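You operate a simulated robot arm through the tools that you are given. There is no shell and no other tool. Be economical: measure what you need, move in short steps, check, and stop when the job is done.

You run a simulated robot arm. Do the job below in one go: nothing can be reset, and whatever is moved stays where it is left.

Task
The line is bled: unrig the master shell and lift it out of the tester jig.
Fine: grey and orange coupling on their pegs, purple cap in the white cap tray, clamp open, shell on the bench beside the jig.

The check looks at the end state, three seconds after you hand in, the way a careful person would. Anything else that was tipped, shoved, dropped, spilled or broken makes it a failure. Lids that push on must go on centred and level and be pressed home; caps that screw on are set level and turned clockwise until they are tight.

Robot
A 6-joint arm with a two-finger parallel gripper, fixed in place. Base frame: the origin is at the foot of the arm, x ahead of it, y to its left, z up; the work surface is at about z = 860. Lengths are in mm, angles in rad, forces in N, time in s.
With the tool pointing down near the work surface it reaches from about 260 to 680 mm from the base axis. Its first joint turns from -1.152 to 1.152 rad. Payload 2.9 kg.
Tool frame: the origin (TCP) lies between the finger pads and is the grasp point; the fingertips stand 30 mm ahead of it; z points along the fingers, y is the line along which they close. The gripper opens to 110 mm. The fingers are 20 mm wide and 10 mm thick; the gripper's body (48 by 112 mm) begins 55 mm behind the TCP.
Orientation is told as [roll, pitch, yaw] about the base's x, y, z axes, in that order, counted from this pose: with the fingers straight down and closing along the base's y, the tool's x points along the base's -x, its y along +y and its z along -z.

Tools
- The arm moves only by the tool apply_moves. Its argument "motion" is a list of rows, each a list of 3 entries, a list of its own where there are three numbers: the shift along the tool's x, y, z in units of 25 mm (1.0 is 25 mm), then the turn, a rotation vector about the tool's x, y, z in units of 4 degrees (1.0 is 4 degrees), then the opening, from 0 (shut) to 1 (fully open). In form: [[[x, y, z], [wx, wy, wz], fingers], ...]. A call has 1 to 8 rows; each row shifts and turns the commanded pose from where the row before left it, along the tool's axes as they then stand. A call with a number of a shift or a turn outside -1 to 1 is refused whole. Each row takes 0.2 s and may step no farther than 50 mm and 0.15 rad from the row before; otherwise, or with a gripper value out of range, the whole call is refused. Where a pose cannot be reached the arm comes as near as it can. A force on the tool above 70 N (or 10 N above the force at the start of the call, whichever is more), or a blocked arm, ends the call early, and 0.2 s more pass. The fingers move at their own pace (about 108 mm/s each) and stop on an object; they squeeze with about 24 N. The grip force told is the motor's: it shows also when the fingers shut on nothing. Time passes only in rows, and 0.2 s behind the last, so rows that do not move let the fingers close. The reply holds the time, the measured pose of the TCP, the force on the tool along the base axes, the opening and the grip force, in the units named above and with some noise, with the torque about the TCP (base axes, N m) and any sound that the robot's microphone picked up.
- Cameras (640 x 400 px; columns grow to the right, rows downward): "scene" is fixed at [95.7, 475.6, 1365.9]; the picture's right is [-0.30, -0.95, 0.00], its down [-0.71, 0.22, -0.67] and it looks along [0.64, -0.20, -0.74] (base axes); focal length 214 px, centre (320, 200). "wrist" rides on the gripper at [72, 17, -103] in the tool frame; the picture's right is [-0.23, 0.97, 0.00], its down [-0.76, -0.18, -0.62] and it looks along [-0.61, -0.14, 0.78] (tool axes); focal length 222 px, centre (320, 200). There is no depth. A picture from a camera that has moved, and an enlarged one, comes with that camera's place and axes in the base frame and with its lens.
- camera(camera): a new picture of that camera. The clock stands still meanwhile.
- inspect(camera, box): a new picture of the part [left, top, right, bottom] of that camera's present view, enlarged. The clock stands still meanwhile.
- sign_off(): hands the job in; it is judged then, once.

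Go step by step. Nothing tells you positions but the pictures and the camera data: compare them with the known pose of the tool, close in by small moves and look again before you grip or let go. The budget is 120 turns and 64 pictures, counting those below and the enlarged ones. Unless the task says otherwise, let go and move clear before handing in, and close with one line.

The tools are called as a command line: name --argument value ..., lists and objects as JSON in quotes. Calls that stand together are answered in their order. apply_moves: Moves the arm, as the interface text tells. Its arguments: {"type":"object","properties":{"motion":{"type":"array","items":{"type":"array"}}},"required":["motion"]} The other tools are called the same way: camera (camera) takes a picture; inspect (camera, box) takes an enlarged picture of a part of a camera's view; sign_off () hands the job in.

At the start:

```text
clock: 0.0
tool_pos: [378.6, -17.8, 1226.2]
ee_rot: [0.0, 0.001, 0.0]
wrist_force: [0.1, -0.3, 0.2]
ft_torque: [0.0, -0.03, -0.02]
width: 110.2
finger_force: 0.0
```

scene: 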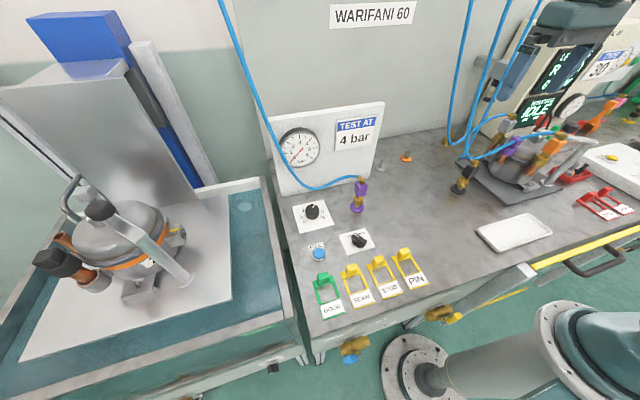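
wrist: 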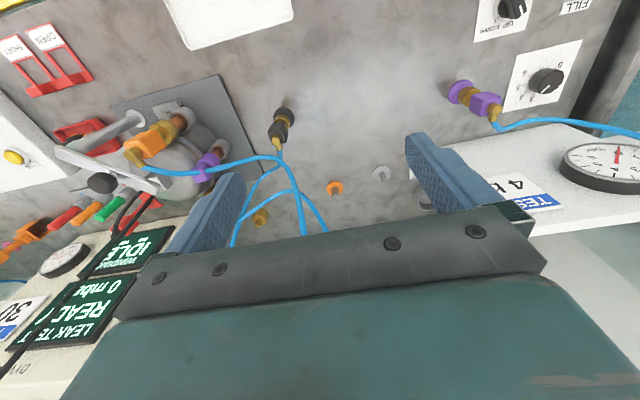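

I see a jig with the shell on the right side of the bench (around the middle-right of the scene view), with orange, purple and grey fittings. I'll take enlarged views first.

inspect --camera "scene" --box '[430, 80, 640, 240]'

inspect --camera "wrist" --box '[0, 60, 320, 260]'

inspect --camera "scene" --box '[280, 100, 480, 240]'

```text
2.50 times, centred on (535, 160) of scene
camera zoom: at [95.7, 475.6, 1365.9], right [-0.3, -0.95, 0.0], down [-0.71, 0.22, -0.67], along [0.64, -0.2, -0.74], focal length 536 px, centre (-218, 300)
```

zoom: 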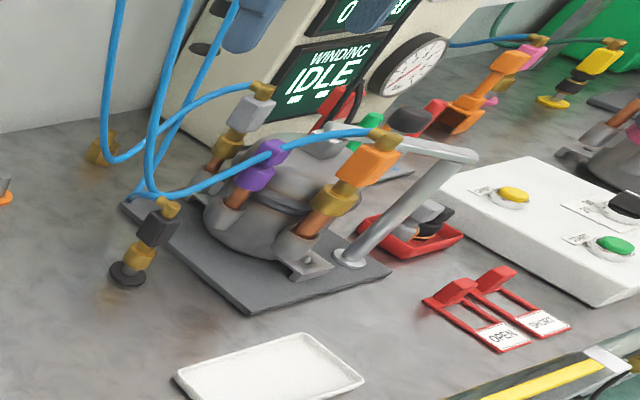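

```text
2.00 times, centred on (160, 160) of wrist
camera zoom: at [305.4, -1.9, 1329.0], right [0.23, 0.97, 0.0], down [0.76, -0.18, 0.62], along [0.61, -0.14, -0.78], focal length 444 px, centre (640, 280)
```

zoom: 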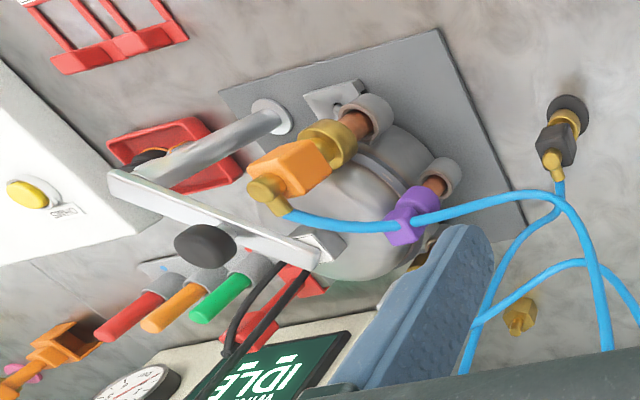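

```text
2.86 times, centred on (380, 170) of scene
camera zoom: at [95.7, 475.6, 1365.9], right [-0.3, -0.95, 0.0], down [-0.71, 0.22, -0.67], along [0.64, -0.2, -0.74], focal length 613 px, centre (149, 286)
```

zoom: 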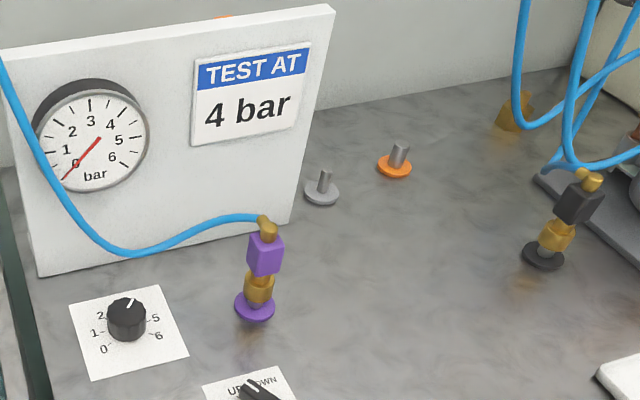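

The orange and grey pegs lie at about (645,-45) and (618,79); the jig is near (457,-375). I'll move the wrist camera over toward the jig for a second view.

apply_moves --motion '[[[0.2, -1, 0], [0, 0, 0], 1], [[0.2, -1, 0], [0, 0, 0], 1], [[0.2, -1, 0], [0, 0, 0], 1], [[0.2, -1, 0], [0, 0, 0], 1], [[0.2, -1, 0], [0, 0, 0], 1], [[0.2, -1, 0], [0, 0, 0], 1], [[0.2, -1, 0], [0, 0, 0], 1], [[0.2, -1, 0], [0, 0, 0], 1]]'

camera --camera "wrist"

camera --camera "scene"

```text
clock: 1.8
tool_pos: [338.3, -217.5, 1227.2]
ee_rot: [0.001, 0.001, 0.0]
wrist_force: [-0.5, 0.2, 0.0]
ft_torque: [-0.02, 0.03, 0.0]
width: 110.0
finger_force: 0.0
```

```text
58 pictures are left
camera wrist: at [265.6, -201.6, 1330.1], right [0.23, 0.97, 0.0], down [0.76, -0.18, 0.62], along [0.61, -0.14, -0.78], focal length 222 px, centre (320, 200)
```

wrist: 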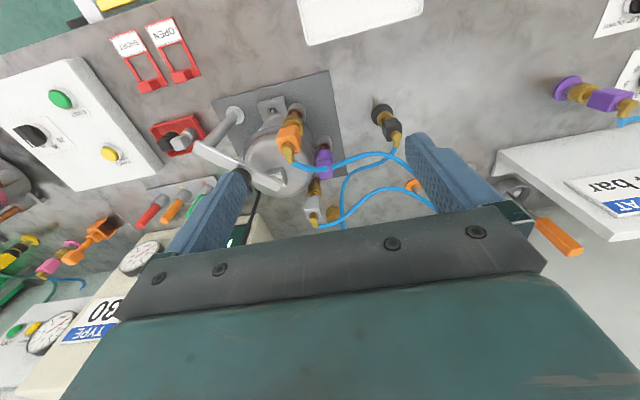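

```text
57 pictures are left
```

scene: 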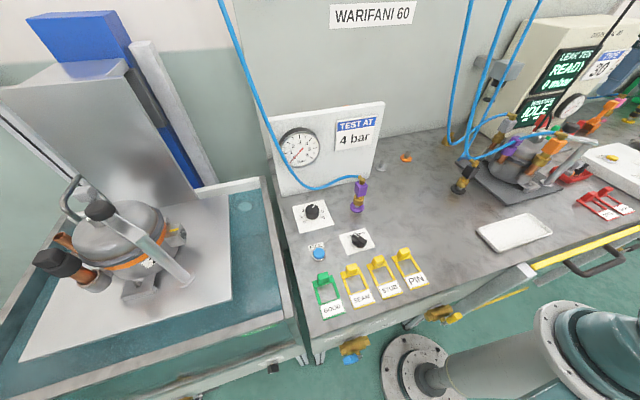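

inspect --camera "wrist" --box '[180, 60, 440, 240]'

inspect --camera "scene" --box '[440, 90, 600, 220]'

```text
2.22 times, centred on (310, 150) of wrist
camera zoom: at [265.6, -201.6, 1330.1], right [0.23, 0.97, 0.0], down [0.76, -0.18, 0.62], along [0.61, -0.14, -0.78], focal length 494 px, centre (342, 311)
```

zoom: 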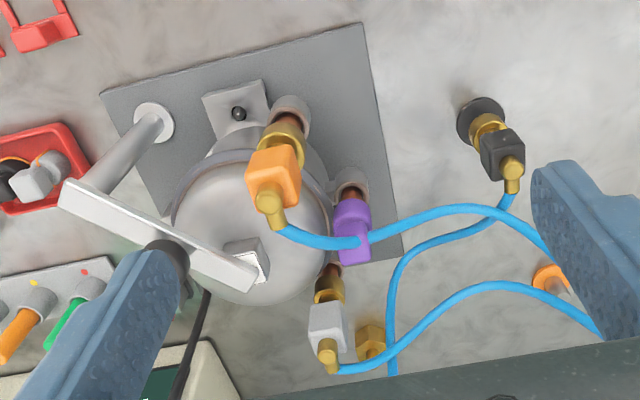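

```text
3.08 times, centred on (520, 155) of scene
camera zoom: at [95.6, 475.5, 1365.9], right [-0.3, -0.95, 0.0], down [-0.71, 0.22, -0.67], along [0.64, -0.2, -0.74], focal length 660 px, centre (-295, 338)
```

zoom: 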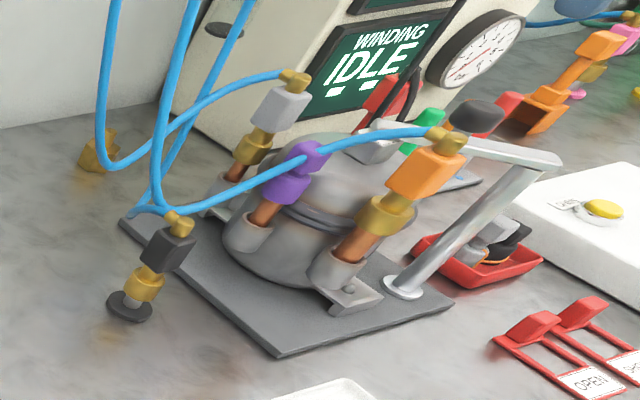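

inspect --camera "scene" --box '[20, 160, 220, 320]'

inspect --camera "scene" --box '[500, 105, 590, 175]'

```text
2.50 times, centred on (120, 240) of scene
camera zoom: at [95.6, 475.5, 1365.9], right [-0.3, -0.95, 0.0], down [-0.71, 0.22, -0.67], along [0.64, -0.2, -0.74], focal length 536 px, centre (820, 100)
```

zoom: 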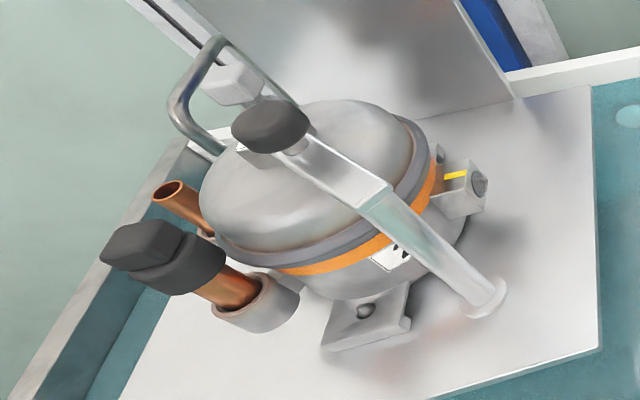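

```text
5.71 times, centred on (545, 140) of scene
camera zoom: at [95.6, 475.5, 1365.9], right [-0.3, -0.95, 0.0], down [-0.71, 0.22, -0.67], along [0.64, -0.2, -0.74], focal length 1226 px, centre (-966, 543)
```

zoom: 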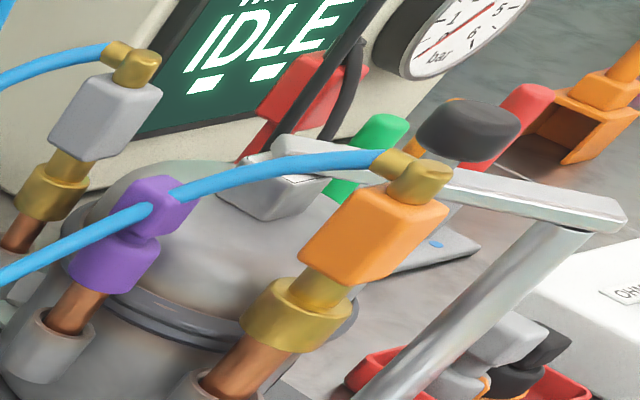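

inspect --camera "wrist" --box '[260, 90, 350, 240]'

inspect --camera "wrist" --box '[180, 90, 300, 180]'

inspect --camera "scene" --box '[485, 105, 565, 165]'

```text
2.67 times, centred on (305, 165) of wrist
camera zoom: at [265.6, -201.6, 1330.1], right [0.23, 0.97, 0.0], down [0.76, -0.18, 0.62], along [0.61, -0.14, -0.78], focal length 592 px, centre (360, 293)
```

zoom: 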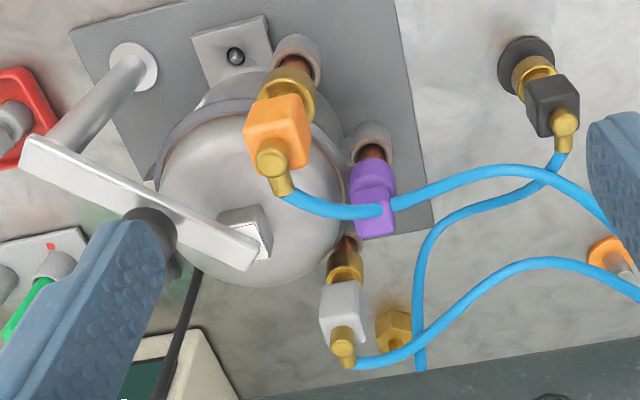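

```text
4.44 times, centred on (240, 135) of wrist
camera zoom: at [265.6, -201.6, 1330.1], right [0.23, 0.97, 0.0], down [0.76, -0.18, 0.62], along [0.61, -0.14, -0.78], focal length 987 px, centre (676, 489)
```

zoom: 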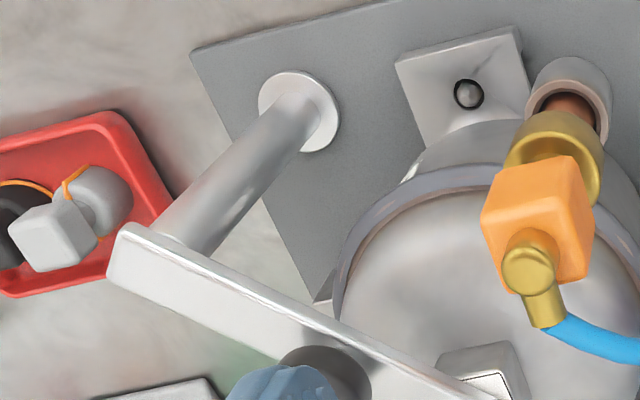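

```text
6.67 times, centred on (525, 135) of scene
camera zoom: at [95.6, 475.5, 1365.9], right [-0.3, -0.95, 0.0], down [-0.71, 0.22, -0.67], along [0.64, -0.2, -0.74], focal length 1430 px, centre (-1047, 633)
```

zoom: 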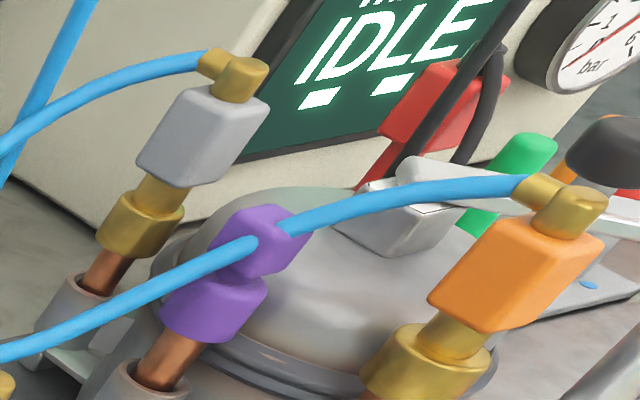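

Triangulation puts the orange block at (381,-270,1037), purple cap at (448,-235,1001), grey block at (518,-271,1025), and the clamp knob at (409,-349,1060) with its post at (366,-405). I'll go above the orange block first.

apply_moves --motion '[[[-0.427, -0.525, 0.77], [0, 0, 0], 0.6], [[-0.427, -0.525, 0.77], [0, 0, 0], 0.6], [[-0.427, -0.525, 0.77], [0, 0, 0], 0.6], [[-0.427, -0.525, 0.77], [0, 0, 0], 0.6]]'

camera --camera "wrist"

inspect --camera "scene" --box '[470, 40, 630, 200]'

```text
clock: 2.8
tool_pos: [380.1, -269.9, 1149.9]
ee_rot: [-0.001, 0.0, -0.001]
wrist_force: [0.9, -0.1, -0.6]
ft_torque: [0.02, 0.02, 0.01]
width: 65.9
finger_force: 0.0
```

```text
49 pictures are left
camera wrist: at [308.1, -254.0, 1252.2], right [0.23, 0.97, 0.0], down [0.76, -0.18, 0.62], along [0.61, -0.14, -0.78], focal length 222 px, centre (320, 200)
```

wrist: 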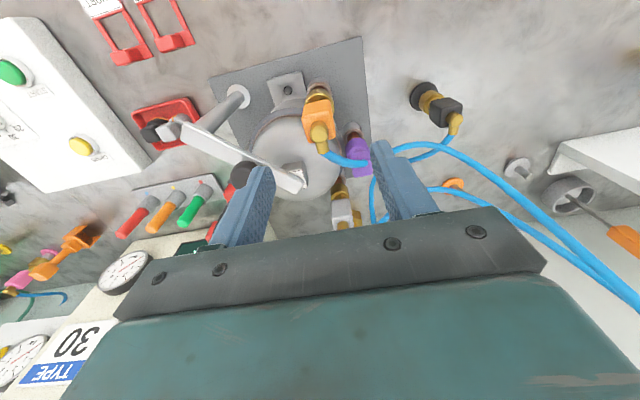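

```text
2.50 times, centred on (550, 120) of scene
camera zoom: at [95.7, 475.5, 1365.9], right [-0.3, -0.95, 0.0], down [-0.71, 0.22, -0.67], along [0.64, -0.2, -0.74], focal length 536 px, centre (-255, 400)
```

zoom: 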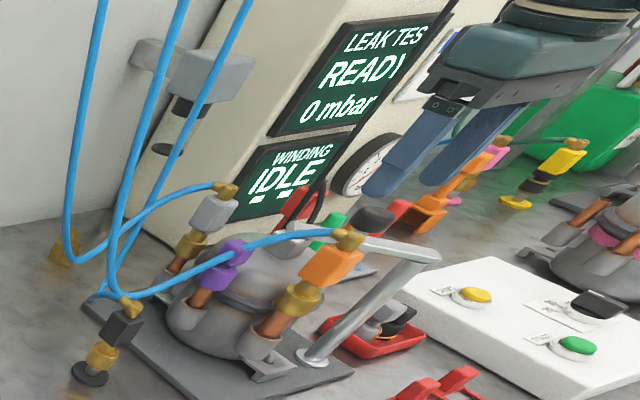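

Alignment agrees with the estimate. Descending around the orange block and closing.

apply_moves --motion '[[[0, 0, 0.9], [0, 0, 0], 0.5], [[0, 0, 0.9], [0, 0, 0], 0.5], [[0, 0, 0.9], [0, 0, 0], 0.5], [[0, 0, 0.9], [0, 0, 0], 0.5], [[0, 0, 0.8], [0, 0, 0], 0.5]]'

inspect --camera "scene" --box '[490, 90, 590, 180]'

inspect --camera "wrist" --box '[200, 40, 440, 240]'

```text
clock: 4.0
tool_pos: [382.7, -271.7, 1040.9]
ee_rot: [0.0, 0.0, -0.001]
wrist_force: [-0.1, 0.5, 0.4]
ft_torque: [-0.02, -0.02, 0.04]
width: 55.0
finger_force: 0.0
```

```text
4.44 times, centred on (540, 135) of scene
camera zoom: at [95.7, 475.6, 1365.9], right [-0.3, -0.95, 0.0], down [-0.71, 0.22, -0.67], along [0.64, -0.2, -0.74], focal length 953 px, centre (-658, 489)
```

zoom: 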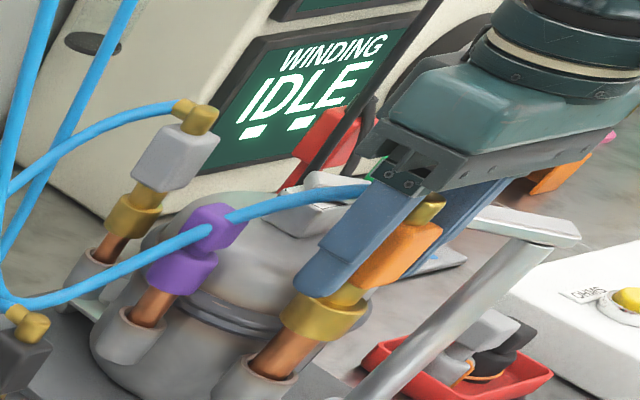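

```text
2.00 times, centred on (320, 140) of wrist
camera zoom: at [309.4, -255.1, 1142.4], right [0.23, 0.97, 0.0], down [0.76, -0.18, 0.62], along [0.61, -0.14, -0.78], focal length 444 px, centre (320, 320)
```

zoom: 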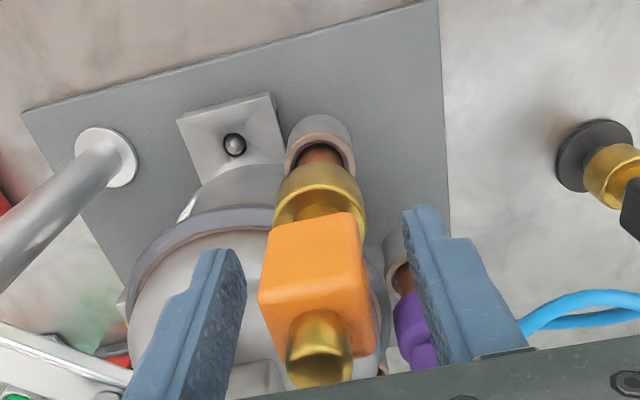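

apply_moves --motion '[[[0, 0, 0], [0, 0, 0], 0.3], [[0, 0, 0], [0, 0, 0], 0.15], [[0, 0, 0], [0, 0, 0], 0.1], [[0, 0, 0], [0, 0, 0], 0.1]]'

```text
clock: 5.0
tool_pos: [382.1, -271.7, 1040.6]
ee_rot: [0.0, 0.0, 0.0]
wrist_force: [0.4, -0.8, -2.4]
ft_torque: [0.02, -0.13, 0.02]
width: 27.7
finger_force: 23.5
```

Gripped at 27.7 mm. Try a small lift to feel how the coupling releases.

apply_moves --motion '[[[0, 0, -0.1], [0, 0, 0], 0.1], [[0, 0, -0.1], [0, 0, 0], 0.1]]'

inspect --camera "scene" --box '[490, 90, 590, 180]'

```text
clock: 5.6
tool_pos: [381.8, -272.9, 1045.0]
ee_rot: [0.001, 0.001, -0.001]
wrist_force: [-0.1, -0.8, -0.8]
ft_torque: [-0.01, 0.01, 0.0]
width: 27.4
finger_force: 23.8
```

```text
4.44 times, centred on (540, 135) of scene
camera zoom: at [95.7, 475.5, 1365.9], right [-0.3, -0.95, 0.0], down [-0.71, 0.22, -0.67], along [0.64, -0.2, -0.74], focal length 953 px, centre (-658, 489)
```

zoom: 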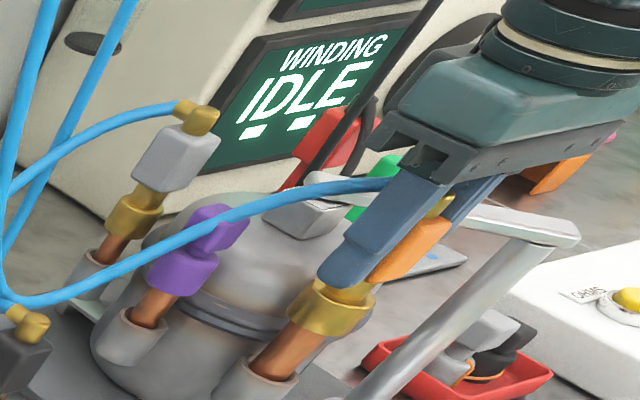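

The coupling came up freely. I'll lift it clear and swing it to the left before moving forward over the orange peg.

apply_moves --motion '[[[0, 0, -0.8], [0, 0, 0], 0.1], [[0, 0, -1], [0, 0, 0], 0.1], [[0, 0, -1], [0, 0, 0], 0.1], [[0, 0, -1], [0, 0, 0], 0.1], [[0, 0.5, -0.8], [0, 0, 0], 0.1], [[0, 1, 0], [0, 0, 0], 0.1], [[0, 1, 0], [0, 0, 0], 0.1], [[0, 1, 0], [0, 0, 0], 0.1]]'

camera --camera "scene"

```text
clock: 7.4
tool_pos: [379.9, -184.7, 1157.9]
ee_rot: [-0.001, 0.0, 0.0]
wrist_force: [-0.1, -0.3, -0.8]
ft_torque: [-0.02, -0.01, 0.01]
width: 27.6
finger_force: 24.0
```

```text
44 pictures are left
```

scene: 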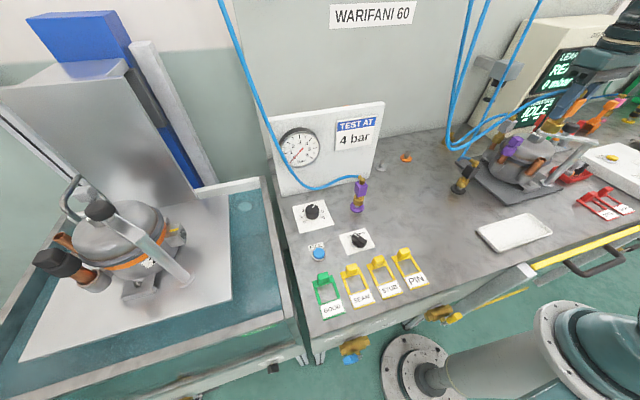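

apply_moves --motion '[[[0, 1, 0], [0, 0, 0], 0.1], [[0, 1, 0], [0, 0, 0], 0.1], [[0, 1, 0], [0, 0, 0], 0.1], [[-0.5, 1, 0], [0, 0, 0], 0.1], [[-1, 1, 0], [0, 0, 0], 0.1], [[-1, 0.6, 0], [0, 0, 0], 0.1], [[-1, 0, 0], [0, 0, 0], 0.1], [[-1, 0, 0], [0, 0, 0], 0.1]]'

apply_moves --motion '[[[-1, 0, 0], [0, 0, 0], 0.1], [[-1, 0, 0], [0, 0, 0], 0.1], [[-1, 0, 0.5], [0, 0, 0], 0.1], [[-1, 0, 0.5], [0, 0, 0], 0.1], [[-0.9, 0, 0.5], [0, 0, 0], 0.1], [[-0.5, 0, 0.5], [0, 0, 0], 0.1]]'

camera --camera "wrist"

camera --camera "scene"

```text
clock: 9.2
tool_pos: [491.7, -42.0, 1160.9]
ee_rot: [0.002, 0.001, 0.0]
wrist_force: [-0.1, -0.5, -0.7]
ft_torque: [0.0, 0.01, 0.02]
width: 27.6
finger_force: 24.3
```

```text
clock: 10.6
tool_pos: [627.5, -46.2, 1108.0]
ee_rot: [-0.001, 0.0, 0.0]
wrist_force: [-0.2, 0.6, -0.6]
ft_torque: [-0.02, 0.02, -0.01]
width: 27.8
finger_force: 23.7
```

```text
43 pictures are left
camera wrist: at [555.4, -29.2, 1210.7], right [0.23, 0.97, 0.0], down [0.76, -0.18, 0.62], along [0.61, -0.14, -0.78], focal length 222 px, centre (320, 200)
```

wrist: 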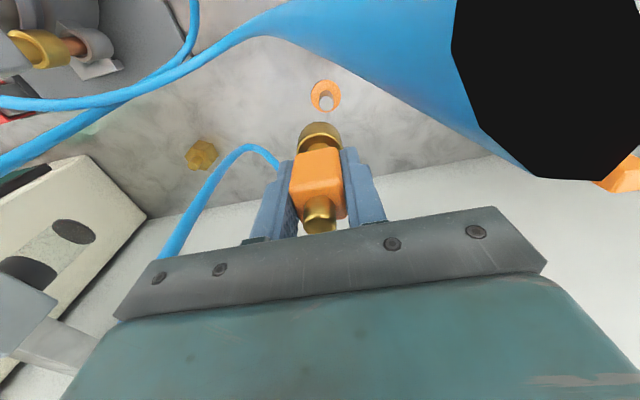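

```text
42 pictures are left
```

scene: 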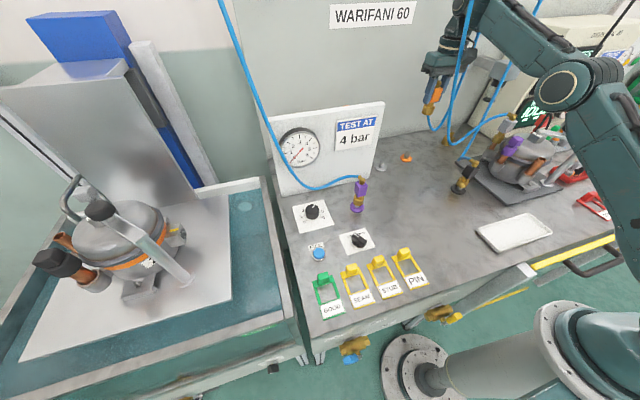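

inspect --camera "wrist" --box '[270, 60, 390, 240]'

inspect --camera "scene" --box '[360, 60, 480, 200]'

```text
2.22 times, centred on (330, 150) of wrist
camera zoom: at [555.4, -29.2, 1210.7], right [0.23, 0.97, 0.0], down [0.76, -0.18, 0.62], along [0.61, -0.14, -0.78], focal length 494 px, centre (298, 311)
```

zoom: 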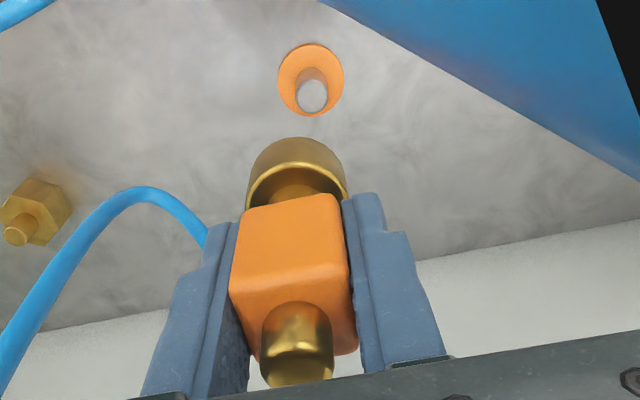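

```text
2.86 times, centred on (420, 130) of scene
camera zoom: at [95.7, 475.6, 1365.9], right [-0.3, -0.95, 0.0], down [-0.71, 0.22, -0.67], along [0.64, -0.2, -0.74], focal length 613 px, centre (34, 400)
```

zoom: 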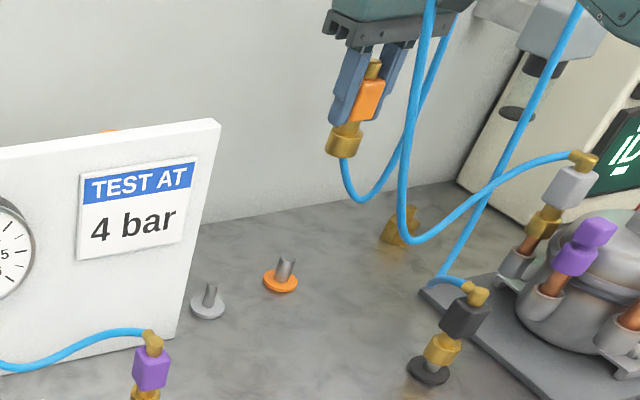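

apply_moves --motion '[[[-0.24, 0.14, 0.5], [0, 0, 0], 0.1], [[-0.24, 0.14, 1], [0, 0, 0], 0.1], [[0, 0, 1], [0, 0, 0], 0.1], [[0, 0, 1], [0, 0, 0], 0.1], [[0, 0, 0.4], [0, 0, 0], 0.1]]'

inspect --camera "wrist" --box '[270, 60, 390, 240]'

inspect --camera "scene" --box '[370, 100, 450, 180]'

```text
clock: 11.8
tool_pos: [639.4, -36.7, 1012.1]
ee_rot: [0.001, 0.0, -0.002]
wrist_force: [-0.4, -0.3, -0.9]
ft_torque: [-0.02, 0.02, 0.01]
width: 27.4
finger_force: 24.0
```

```text
2.22 times, centred on (330, 150) of wrist
camera zoom: at [567.1, -20.1, 1114.3], right [0.23, 0.97, 0.0], down [0.76, -0.18, 0.62], along [0.61, -0.14, -0.78], focal length 494 px, centre (298, 311)
```

zoom: 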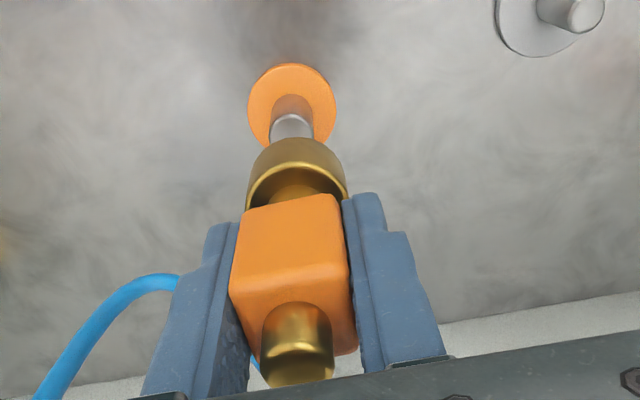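

```text
5.00 times, centred on (410, 140) of scene
camera zoom: at [95.7, 475.6, 1365.9], right [-0.3, -0.95, 0.0], down [-0.71, 0.22, -0.67], along [0.64, -0.2, -0.74], focal length 1072 px, centre (-130, 500)
```

zoom: 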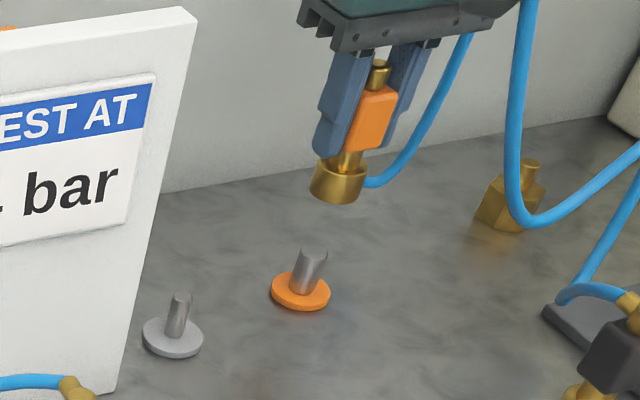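

The collar is nearly over the peg (peg at about (637,-38), top near z=900). Tiny correction, then descend in steps.

apply_moves --motion '[[[0.06, -0.06, 0.5], [0, 0, 0], 0.1], [[0, 0, 0.6], [0, 0, 0], 0.1], [[0, 0, 0.5], [0, 0, 0], 0.1]]'

inspect --camera "scene" --box '[370, 100, 450, 180]'

inspect --camera "wrist" --box '[270, 90, 370, 190]'

```text
clock: 12.6
tool_pos: [636.9, -39.0, 971.9]
ee_rot: [-0.001, -0.001, 0.0]
wrist_force: [0.4, -0.9, -1.2]
ft_torque: [0.02, 0.01, 0.0]
width: 27.6
finger_force: 24.3
```

```text
5.00 times, centred on (410, 140) of scene
camera zoom: at [95.7, 475.6, 1365.9], right [-0.3, -0.95, 0.0], down [-0.71, 0.22, -0.67], along [0.64, -0.2, -0.74], focal length 1072 px, centre (-130, 500)
```

zoom: 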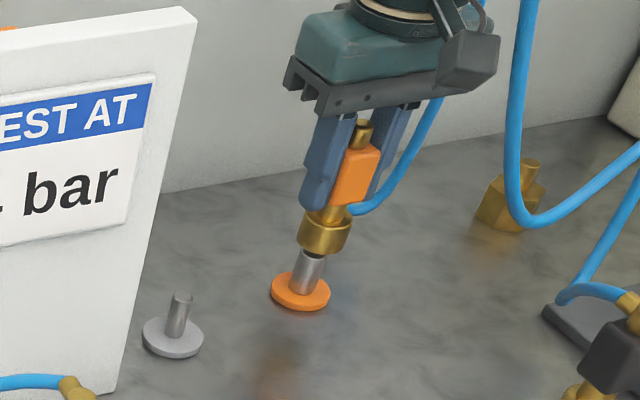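

```text
4.00 times, centred on (320, 140) of wrist
camera zoom: at [564.9, -21.9, 1073.9], right [0.23, 0.97, 0.0], down [0.76, -0.18, 0.62], along [0.61, -0.14, -0.78], focal length 888 px, centre (320, 440)
```

zoom: 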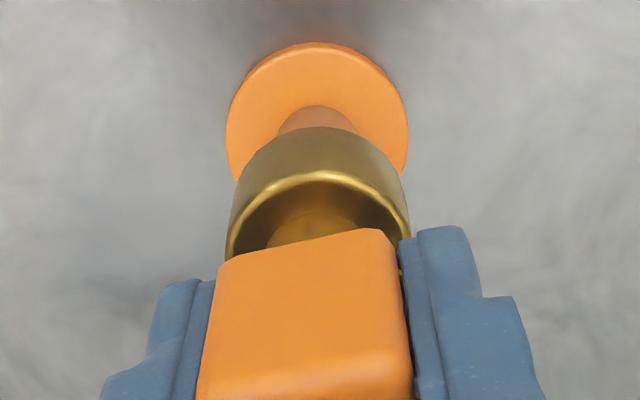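

apply_moves --motion '[[[0, 0, 0.3], [0, 0, 0], 0.1], [[0, 0, 0.3], [0, 0, 0], 0.1], [[0, 0, 0.2], [0, 0, 0], 0.1]]'

inspect --camera "scene" --box '[370, 100, 450, 180]'

```text
clock: 13.4
tool_pos: [637.7, -37.9, 951.7]
ee_rot: [0.0, 0.0, 0.0]
wrist_force: [2.5, 0.2, 0.1]
ft_torque: [-0.01, -0.08, -0.02]
width: 27.6
finger_force: 23.6
```

```text
5.00 times, centred on (410, 140) of scene
camera zoom: at [95.7, 475.6, 1365.9], right [-0.3, -0.95, 0.0], down [-0.71, 0.22, -0.67], along [0.64, -0.2, -0.74], focal length 1072 px, centre (-130, 500)
```

zoom: 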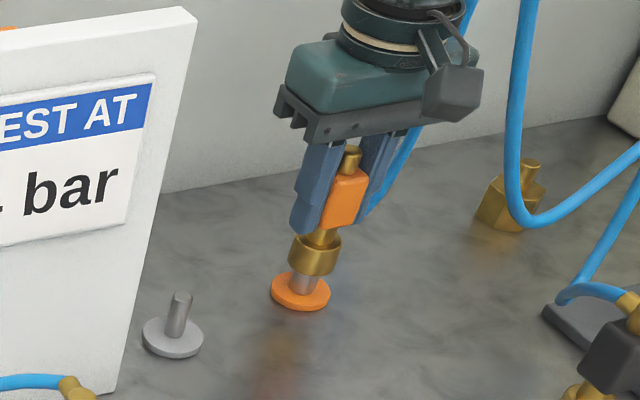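

apply_moves --motion '[[[0.02, 0, 0.2], [0, 0, 0], 0.1], [[0, 0, 0.2], [0, 0, 0], 0.1]]'

apply_moves --motion '[[[0, 0, 0.15], [0, 0, 0], 0.1], [[0, 0, 0.1], [0, 0, 0], 0.1]]'

inspect --camera "scene" --box '[370, 100, 450, 180]'

```text
clock: 14.0
tool_pos: [638.0, -38.1, 944.2]
ee_rot: [0.0, -0.005, 0.001]
wrist_force: [-3.2, -0.6, 18.0]
ft_torque: [-0.04, 0.14, -0.03]
width: 28.2
finger_force: 23.6
```

```text
clock: 14.6
tool_pos: [640.0, -37.8, 937.5]
ee_rot: [0.0, -0.005, 0.001]
wrist_force: [1.2, 1.9, 21.6]
ft_torque: [-0.06, -0.03, 0.03]
width: 27.9
finger_force: 24.1
```

```text
5.00 times, centred on (410, 140) of scene
camera zoom: at [95.2, 475.6, 1365.9], right [-0.3, -0.95, 0.0], down [-0.71, 0.22, -0.67], along [0.64, -0.2, -0.74], focal length 1072 px, centre (-130, 500)
```

zoom: 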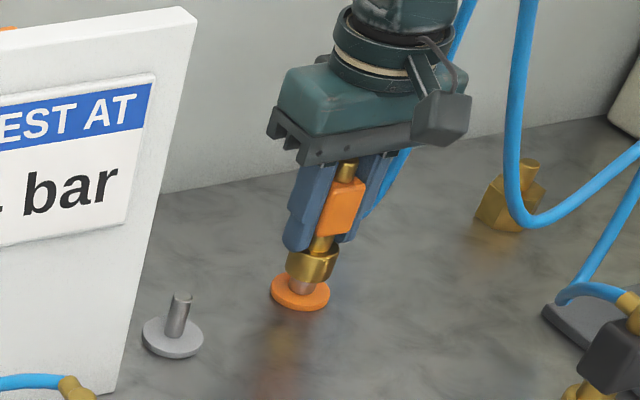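

The downward force rose and the fingers slid slightly on the block, so it sits on the peg shoulder, same height as the black one. Release and go up.

apply_moves --motion '[[[0, 0, -0.1], [0, 0, 0], 0.5], [[0, 0, 0], [0, 0, 0], 0.5], [[0, 0, 0], [0, 0, 0], 0.5]]'

apply_moves --motion '[[[0, 0, -0.6], [0, 0, 0], 0.5], [[0, 0, -1], [0, 0, 0], 0.5], [[0, 0, -1], [0, 0, 0], 0.5], [[0, 0, -1], [0, 0, 0], 0.5], [[0, 0, -1], [0, 0, 0], 0.5], [[0, 0, -1], [0, 0, 0], 0.5], [[0.5, 0, -1], [0, 0, 0], 0.5], [[1, 0, -1], [0, 0, 0], 0.5]]'

inspect --camera "scene" --box '[340, 80, 580, 240]'

```text
clock: 15.4
tool_pos: [637.5, -37.7, 937.3]
ee_rot: [0.0, 0.002, 0.0]
wrist_force: [-0.1, 0.1, -0.2]
ft_torque: [0.01, -0.01, -0.01]
width: 55.1
finger_force: 0.0
```

```text
clock: 17.2
tool_pos: [600.7, -38.9, 1129.5]
ee_rot: [0.0, -0.001, 0.0]
wrist_force: [0.4, 0.0, -0.5]
ft_torque: [-0.01, 0.01, 0.0]
width: 55.0
finger_force: 0.0
```

```text
2.50 times, centred on (460, 160) of scene
camera zoom: at [95.7, 475.6, 1365.9], right [-0.3, -0.95, 0.0], down [-0.71, 0.22, -0.67], along [0.64, -0.2, -0.74], focal length 536 px, centre (-30, 300)
```

zoom: 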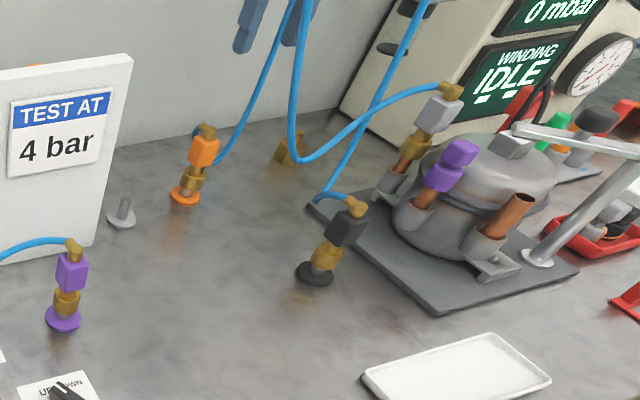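

Orange is on its peg upright. Now back off around the hoses and approach the grey coupling from the front.

apply_moves --motion '[[[1, 0, 0], [0, 0, 0], 0.5], [[1, 0, 0], [0, 0, 0], 0.5], [[1, 0, 0], [0, 0, 0], 0.5], [[1, 0, 0], [0, 0, 0], 0.5], [[1, -1, -0.2], [0, 0, 0], 0.5], [[1, -1, -0.2], [0, 0, 0], 0.5], [[0, -1, 0], [0, 0, 0], 0.5], [[0, -1, 0], [0, 0, 0], 0.5]]'

apply_moves --motion '[[[0, -1, 0], [0, 0, 0], 0.5], [[0, -1, 0], [0, 0, 0], 0.5], [[0, -1, 0], [0, 0, 0], 0.5], [[0, -1, 0], [0, 0, 0], 0.5], [[0, -1, 0], [0, 0, 0], 0.5], [[0, -0.3, 0], [0, 0, 0], 0.5]]'

camera --camera "wrist"

```text
clock: 19.0
tool_pos: [451.1, -139.1, 1136.7]
ee_rot: [0.0, 0.002, 0.001]
wrist_force: [-0.1, -1.2, 0.2]
ft_torque: [-0.02, 0.0, 0.0]
width: 54.7
finger_force: 0.1
```

```text
clock: 20.4
tool_pos: [450.8, -270.2, 1138.7]
ee_rot: [0.0, -0.001, -0.001]
wrist_force: [0.0, 0.3, -0.5]
ft_torque: [0.0, -0.01, 0.02]
width: 54.8
finger_force: 0.1
```

```text
32 pictures are left
camera wrist: at [378.2, -254.7, 1240.7], right [0.23, 0.97, 0.0], down [0.76, -0.18, 0.62], along [0.61, -0.14, -0.78], focal length 222 px, centre (320, 200)
```

wrist: 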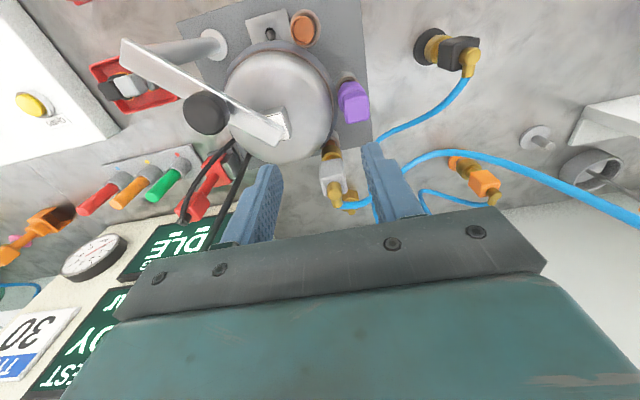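

apply_moves --motion '[[[-0.9, 0, 0], [0, 0, 0], 0.5], [[-0.9, 0, 0.4], [0, 0, 0], 0.5], [[-0.8, 0, 1], [0, 0, 0], 0.5], [[0, 0, 1], [0, 0, 0], 0.5]]'

inspect --camera "wrist" --box '[220, 60, 420, 220]'

inspect --camera "scene" --box '[470, 70, 570, 160]'

```text
clock: 21.4
tool_pos: [517.8, -271.2, 1076.1]
ee_rot: [0.0, 0.0, 0.0]
wrist_force: [0.7, -1.2, -1.3]
ft_torque: [-0.01, -0.01, -0.01]
width: 54.9
finger_force: 0.1
```

```text
2.50 times, centred on (320, 140) of wrist
camera zoom: at [444.3, -253.6, 1178.9], right [0.23, 0.97, 0.0], down [0.76, -0.18, 0.62], along [0.61, -0.14, -0.78], focal length 555 px, centre (320, 350)
```

zoom: 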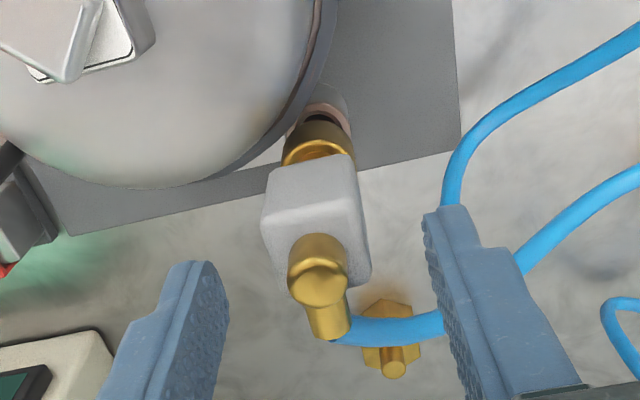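

```text
4.44 times, centred on (520, 115) of scene
camera zoom: at [95.7, 475.6, 1365.9], right [-0.3, -0.95, 0.0], down [-0.71, 0.22, -0.67], along [0.64, -0.2, -0.74], focal length 953 px, centre (-569, 578)
```

zoom: 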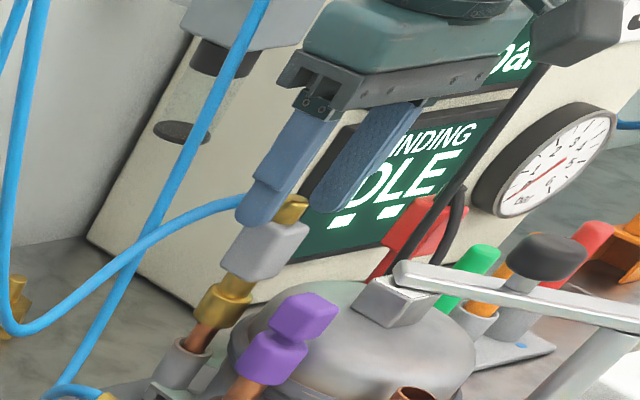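

apply_moves --motion '[[[0.12, 0, 0.9], [0, 0, 0], 0.45], [[0, 0, 0.95], [0, 0, 0], 0.45], [[0, 0, 0], [0, 0, 0], 0.3], [[0, 0, 0], [0, 0, 0], 0.1], [[0, 0, 0], [0, 0, 0], 0.1], [[0, 0, 0], [0, 0, 0], 0.1]]'

inspect --camera "scene" --box '[470, 70, 570, 160]'

```text
clock: 22.8
tool_pos: [513.6, -270.5, 1031.5]
ee_rot: [0.0, 0.0, 0.002]
wrist_force: [-0.6, -1.4, 0.2]
ft_torque: [-0.13, -0.1, 0.13]
width: 27.7
finger_force: 24.0
```

```text
4.44 times, centred on (520, 115) of scene
camera zoom: at [95.7, 475.5, 1365.9], right [-0.3, -0.95, 0.0], down [-0.71, 0.22, -0.67], along [0.64, -0.2, -0.74], focal length 953 px, centre (-569, 578)
```

zoom: 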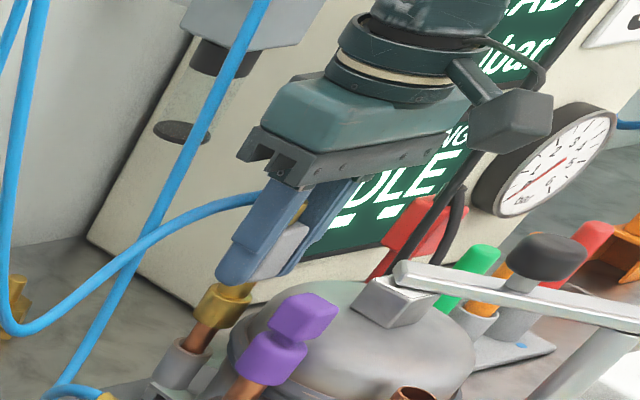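

Grey gripped. Lift it clear, back off, and carry it left toward the grey peg.

apply_moves --motion '[[[0, 0, -0.5], [0, 0, 0], 0.1], [[0, 0, -1], [0, 0, 0], 0.1], [[0, 0, -1], [0, 0, 0], 0.1], [[0, 0, -1], [0, 0, 0], 0.1], [[0, 0, -1], [0, 0, 0], 0.1], [[0.8, 0, -0.4], [0, 0, 0], 0.1], [[1, 0, 0], [0, 0, 0], 0.1], [[1, 1, 0], [0, 0, 0], 0.1]]'

apply_moves --motion '[[[0, 1, 0], [0, 0, 0], 0.1], [[0, 1, 0], [0, 0, 0], 0.1], [[0, 1, 0], [0, 0, 0], 0.1], [[0, 1, 0], [0, 0, 0], 0.1], [[0, 1, 0], [0, 0, 0], 0.1], [[0, 1, 0], [0, 0, 0], 0.1], [[0, 1, 0], [0, 0, 0], 0.1], [[0, 1, 0], [0, 0, 0], 0.1]]'

apply_moves --motion '[[[0, 1, 0], [0, 0, 0], 0.1], [[0, 1, 0], [0, 0, 0], 0.1], [[0, 1, 0], [0, 0, 0], 0.1], [[0, 1, 0], [0, 0, 0], 0.1], [[-1, 0.9, 0], [0, 0, 0], 0.1], [[-1, 0, 0], [0, 0, 0], 0.1], [[-1, 0, 0], [0, 0, 0], 0.1], [[-1, 0, 0], [0, 0, 0], 0.1]]'

camera --camera "wrist"

inspect --camera "scene" --box '[260, 20, 480, 200]'

```text
clock: 24.6
tool_pos: [441.1, -246.3, 1155.2]
ee_rot: [-0.001, 0.0, 0.001]
wrist_force: [-0.5, 0.4, -1.7]
ft_torque: [0.0, 0.01, 0.03]
width: 27.6
finger_force: 24.1
```

```text
clock: 26.4
tool_pos: [443.5, -45.1, 1154.2]
ee_rot: [0.001, 0.001, 0.0]
wrist_force: [0.8, -0.1, -0.9]
ft_torque: [0.01, -0.02, 0.05]
width: 27.5
finger_force: 24.4
```

```text
clock: 28.2
tool_pos: [543.2, 78.3, 1153.1]
ee_rot: [-0.001, -0.001, -0.001]
wrist_force: [-1.0, 0.3, -1.3]
ft_torque: [0.01, 0.05, -0.01]
width: 27.6
finger_force: 23.9
```

```text
28 pictures are left
camera wrist: at [470.2, 94.1, 1256.2], right [0.23, 0.97, 0.0], down [0.76, -0.18, 0.62], along [0.61, -0.14, -0.78], focal length 222 px, centre (320, 200)
```

wrist: 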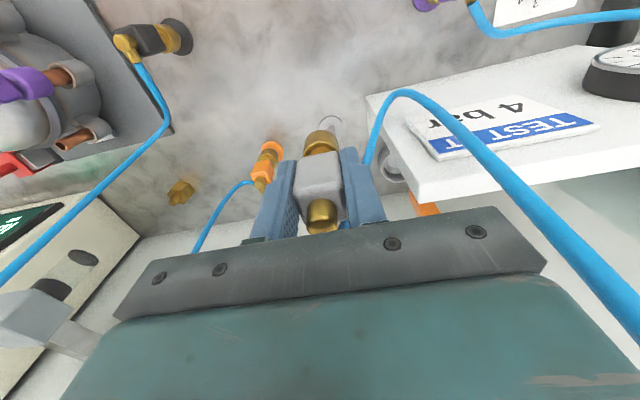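

```text
2.22 times, centred on (370, 110) of scene
camera zoom: at [95.7, 475.6, 1365.9], right [-0.3, -0.95, 0.0], down [-0.71, 0.22, -0.67], along [0.64, -0.2, -0.74], focal length 477 px, centre (209, 400)
```

zoom: 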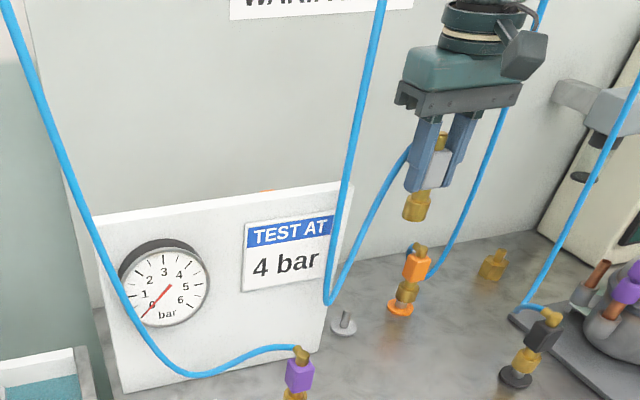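

apply_moves --motion '[[[-1, 0, 0], [0, 0, 0], 0.1], [[-1, 0, 0.5], [0, 0, 0], 0.1], [[-0.9, 0, 1], [0, 0, 0], 0.1], [[0, 0, 1], [0, 0, 0], 0.1], [[0, 0, 1], [0, 0, 0], 0.1]]'

camera --camera "wrist"

inspect --camera "scene" --box '[340, 80, 440, 190]'

```text
clock: 29.4
tool_pos: [614.4, 76.3, 1064.9]
ee_rot: [0.001, 0.0, 0.001]
wrist_force: [-0.1, -0.5, -1.4]
ft_torque: [0.01, 0.0, -0.01]
width: 27.6
finger_force: 23.7
```

```text
26 pictures are left
camera wrist: at [543.1, 94.6, 1167.5], right [0.23, 0.97, 0.0], down [0.76, -0.18, 0.62], along [0.61, -0.14, -0.78], focal length 222 px, centre (320, 200)
```

wrist: 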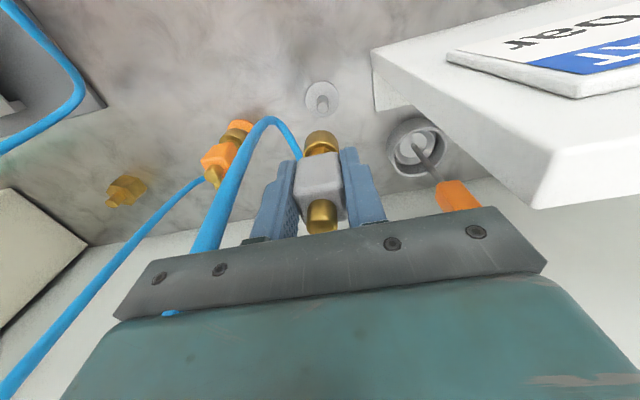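

```text
3.64 times, centred on (390, 135) of scene
camera zoom: at [95.7, 475.6, 1365.9], right [-0.3, -0.95, 0.0], down [-0.71, 0.22, -0.67], along [0.64, -0.2, -0.74], focal length 780 px, centre (66, 436)
```

zoom: 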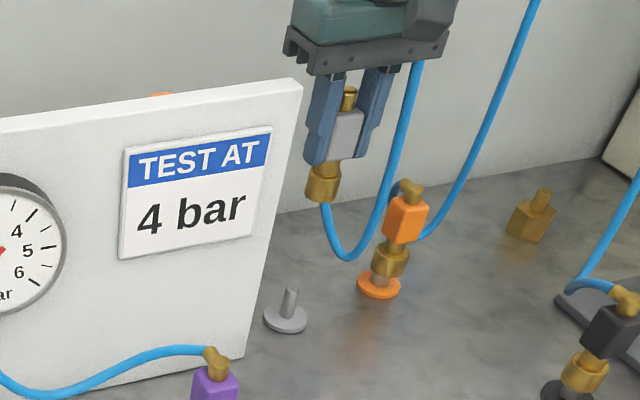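

The panel edge is too near for the gripper body in this orientation, so I'll rise and turn the gripper about 72° before lowering the grey coupling.

apply_moves --motion '[[[0, 0, -1], [0, 0, 0], 0.1], [[0, 0, -1], [0, 0, -1], 0.1], [[0, 0, 0], [0, 0, -1], 0.1], [[0, 0, 0], [0, 0, -1], 0.1], [[0, 0, 0], [0, 0, -1], 0.1], [[0, 0, 0], [0, 0, -1], 0.1], [[0, 0, 0], [0, 0, -1], 0.1], [[0, 0, 0], [0, 0, -1], 0.1]]'

apply_moves --motion '[[[0, 0, 0], [0, 0, -1], 0.1], [[0, 0, 0], [0, 0, -1], 0.1], [[0, 0, 0], [0, 0, -1], 0.1], [[0, 0, 0], [0, 0, -1], 0.1], [[0, 0, 0], [0, 0, -1], 0.1], [[0, 0, 0], [0, 0, -1], 0.1], [[0, 0, 0], [0, 0, -1], 0.1], [[0, 0, 0], [0, 0, -1], 0.1]]'

apply_moves --motion '[[[0, 0, 0.5], [0, 0, -1], 0.1], [[0, 0, 1], [0, 0, -1], 0.1], [[0, 0, 0.5], [0, 0, -1], 0.1]]'

camera --camera "wrist"

inspect --camera "scene" --box '[340, 80, 440, 190]'

```text
clock: 31.2
tool_pos: [615.6, 76.4, 1118.2]
ee_rot: [-0.001, 0.001, 0.491]
wrist_force: [0.6, -0.2, -0.5]
ft_torque: [-0.01, -0.01, 0.01]
width: 27.7
finger_force: 24.0
```

```text
clock: 33.0
tool_pos: [614.2, 76.5, 1117.2]
ee_rot: [0.001, 0.0, 1.047]
wrist_force: [-0.6, 1.0, -1.0]
ft_torque: [0.01, -0.02, 0.0]
width: 27.5
finger_force: 24.1
```

```text
clock: 33.8
tool_pos: [616.7, 76.6, 1065.4]
ee_rot: [-0.001, 0.001, 1.259]
wrist_force: [0.4, -0.3, -1.2]
ft_torque: [0.04, 0.0, 0.03]
width: 27.7
finger_force: 23.6
```

```text
24 pictures are left
camera wrist: at [577.1, 12.6, 1168.8], right [-0.86, 0.52, 0.0], down [0.4, 0.67, 0.62], along [0.32, 0.53, -0.78], focal length 222 px, centre (320, 200)
```

wrist: 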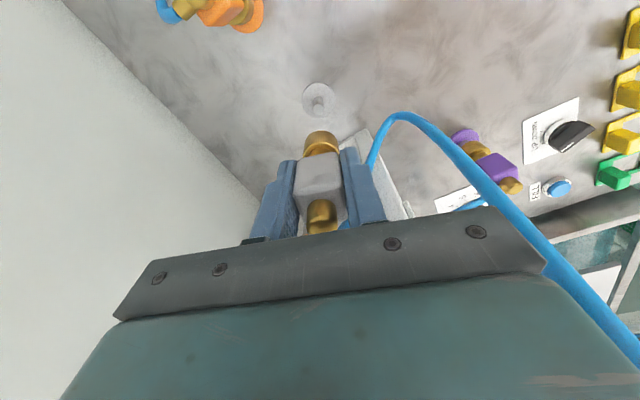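

```text
3.64 times, centred on (390, 135) of scene
camera zoom: at [95.7, 475.6, 1365.9], right [-0.3, -0.95, 0.0], down [-0.71, 0.22, -0.67], along [0.64, -0.2, -0.74], focal length 780 px, centre (66, 436)
```

zoom: 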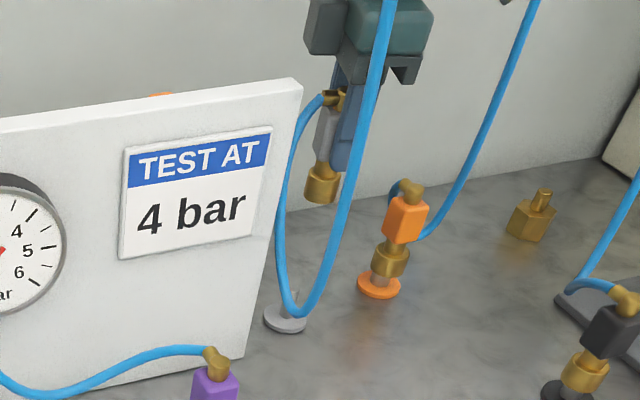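

apply_moves --motion '[[[-0.1, 0, 1], [0, 0, 0], 0.1], [[0, 0, 1], [0, 0, 0], 0.1], [[0, 0, 0.2], [0, 0, 0], 0.1]]'

inspect --camera "wrist" --box '[270, 60, 390, 240]'

inspect --camera "scene" --box '[350, 100, 420, 180]'

```text
clock: 34.6
tool_pos: [616.5, 78.5, 1012.8]
ee_rot: [0.0, 0.0, 1.258]
wrist_force: [-0.5, 0.4, -0.7]
ft_torque: [-0.02, -0.04, -0.01]
width: 27.5
finger_force: 23.8
```

```text
2.22 times, centred on (330, 150) of wrist
camera zoom: at [577.3, 15.3, 1114.5], right [-0.86, 0.52, 0.0], down [0.4, 0.67, 0.62], along [0.32, 0.53, -0.78], focal length 494 px, centre (298, 311)
```

zoom: 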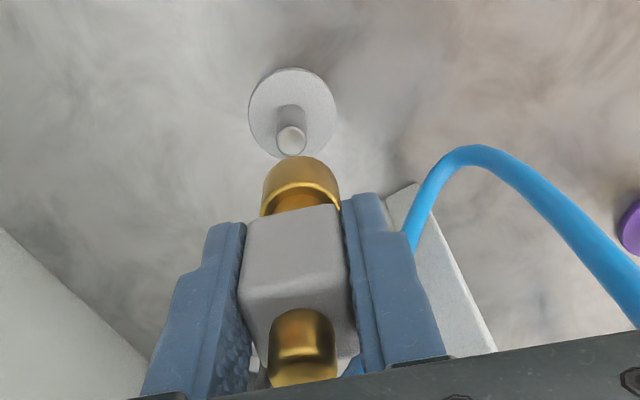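

```text
5.00 times, centred on (385, 140) of scene
camera zoom: at [95.7, 475.6, 1365.9], right [-0.3, -0.95, 0.0], down [-0.71, 0.22, -0.67], along [0.64, -0.2, -0.74], focal length 1072 px, centre (-5, 500)
```

zoom: 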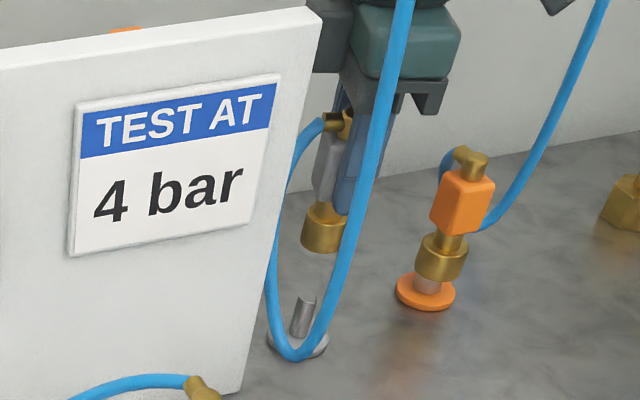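

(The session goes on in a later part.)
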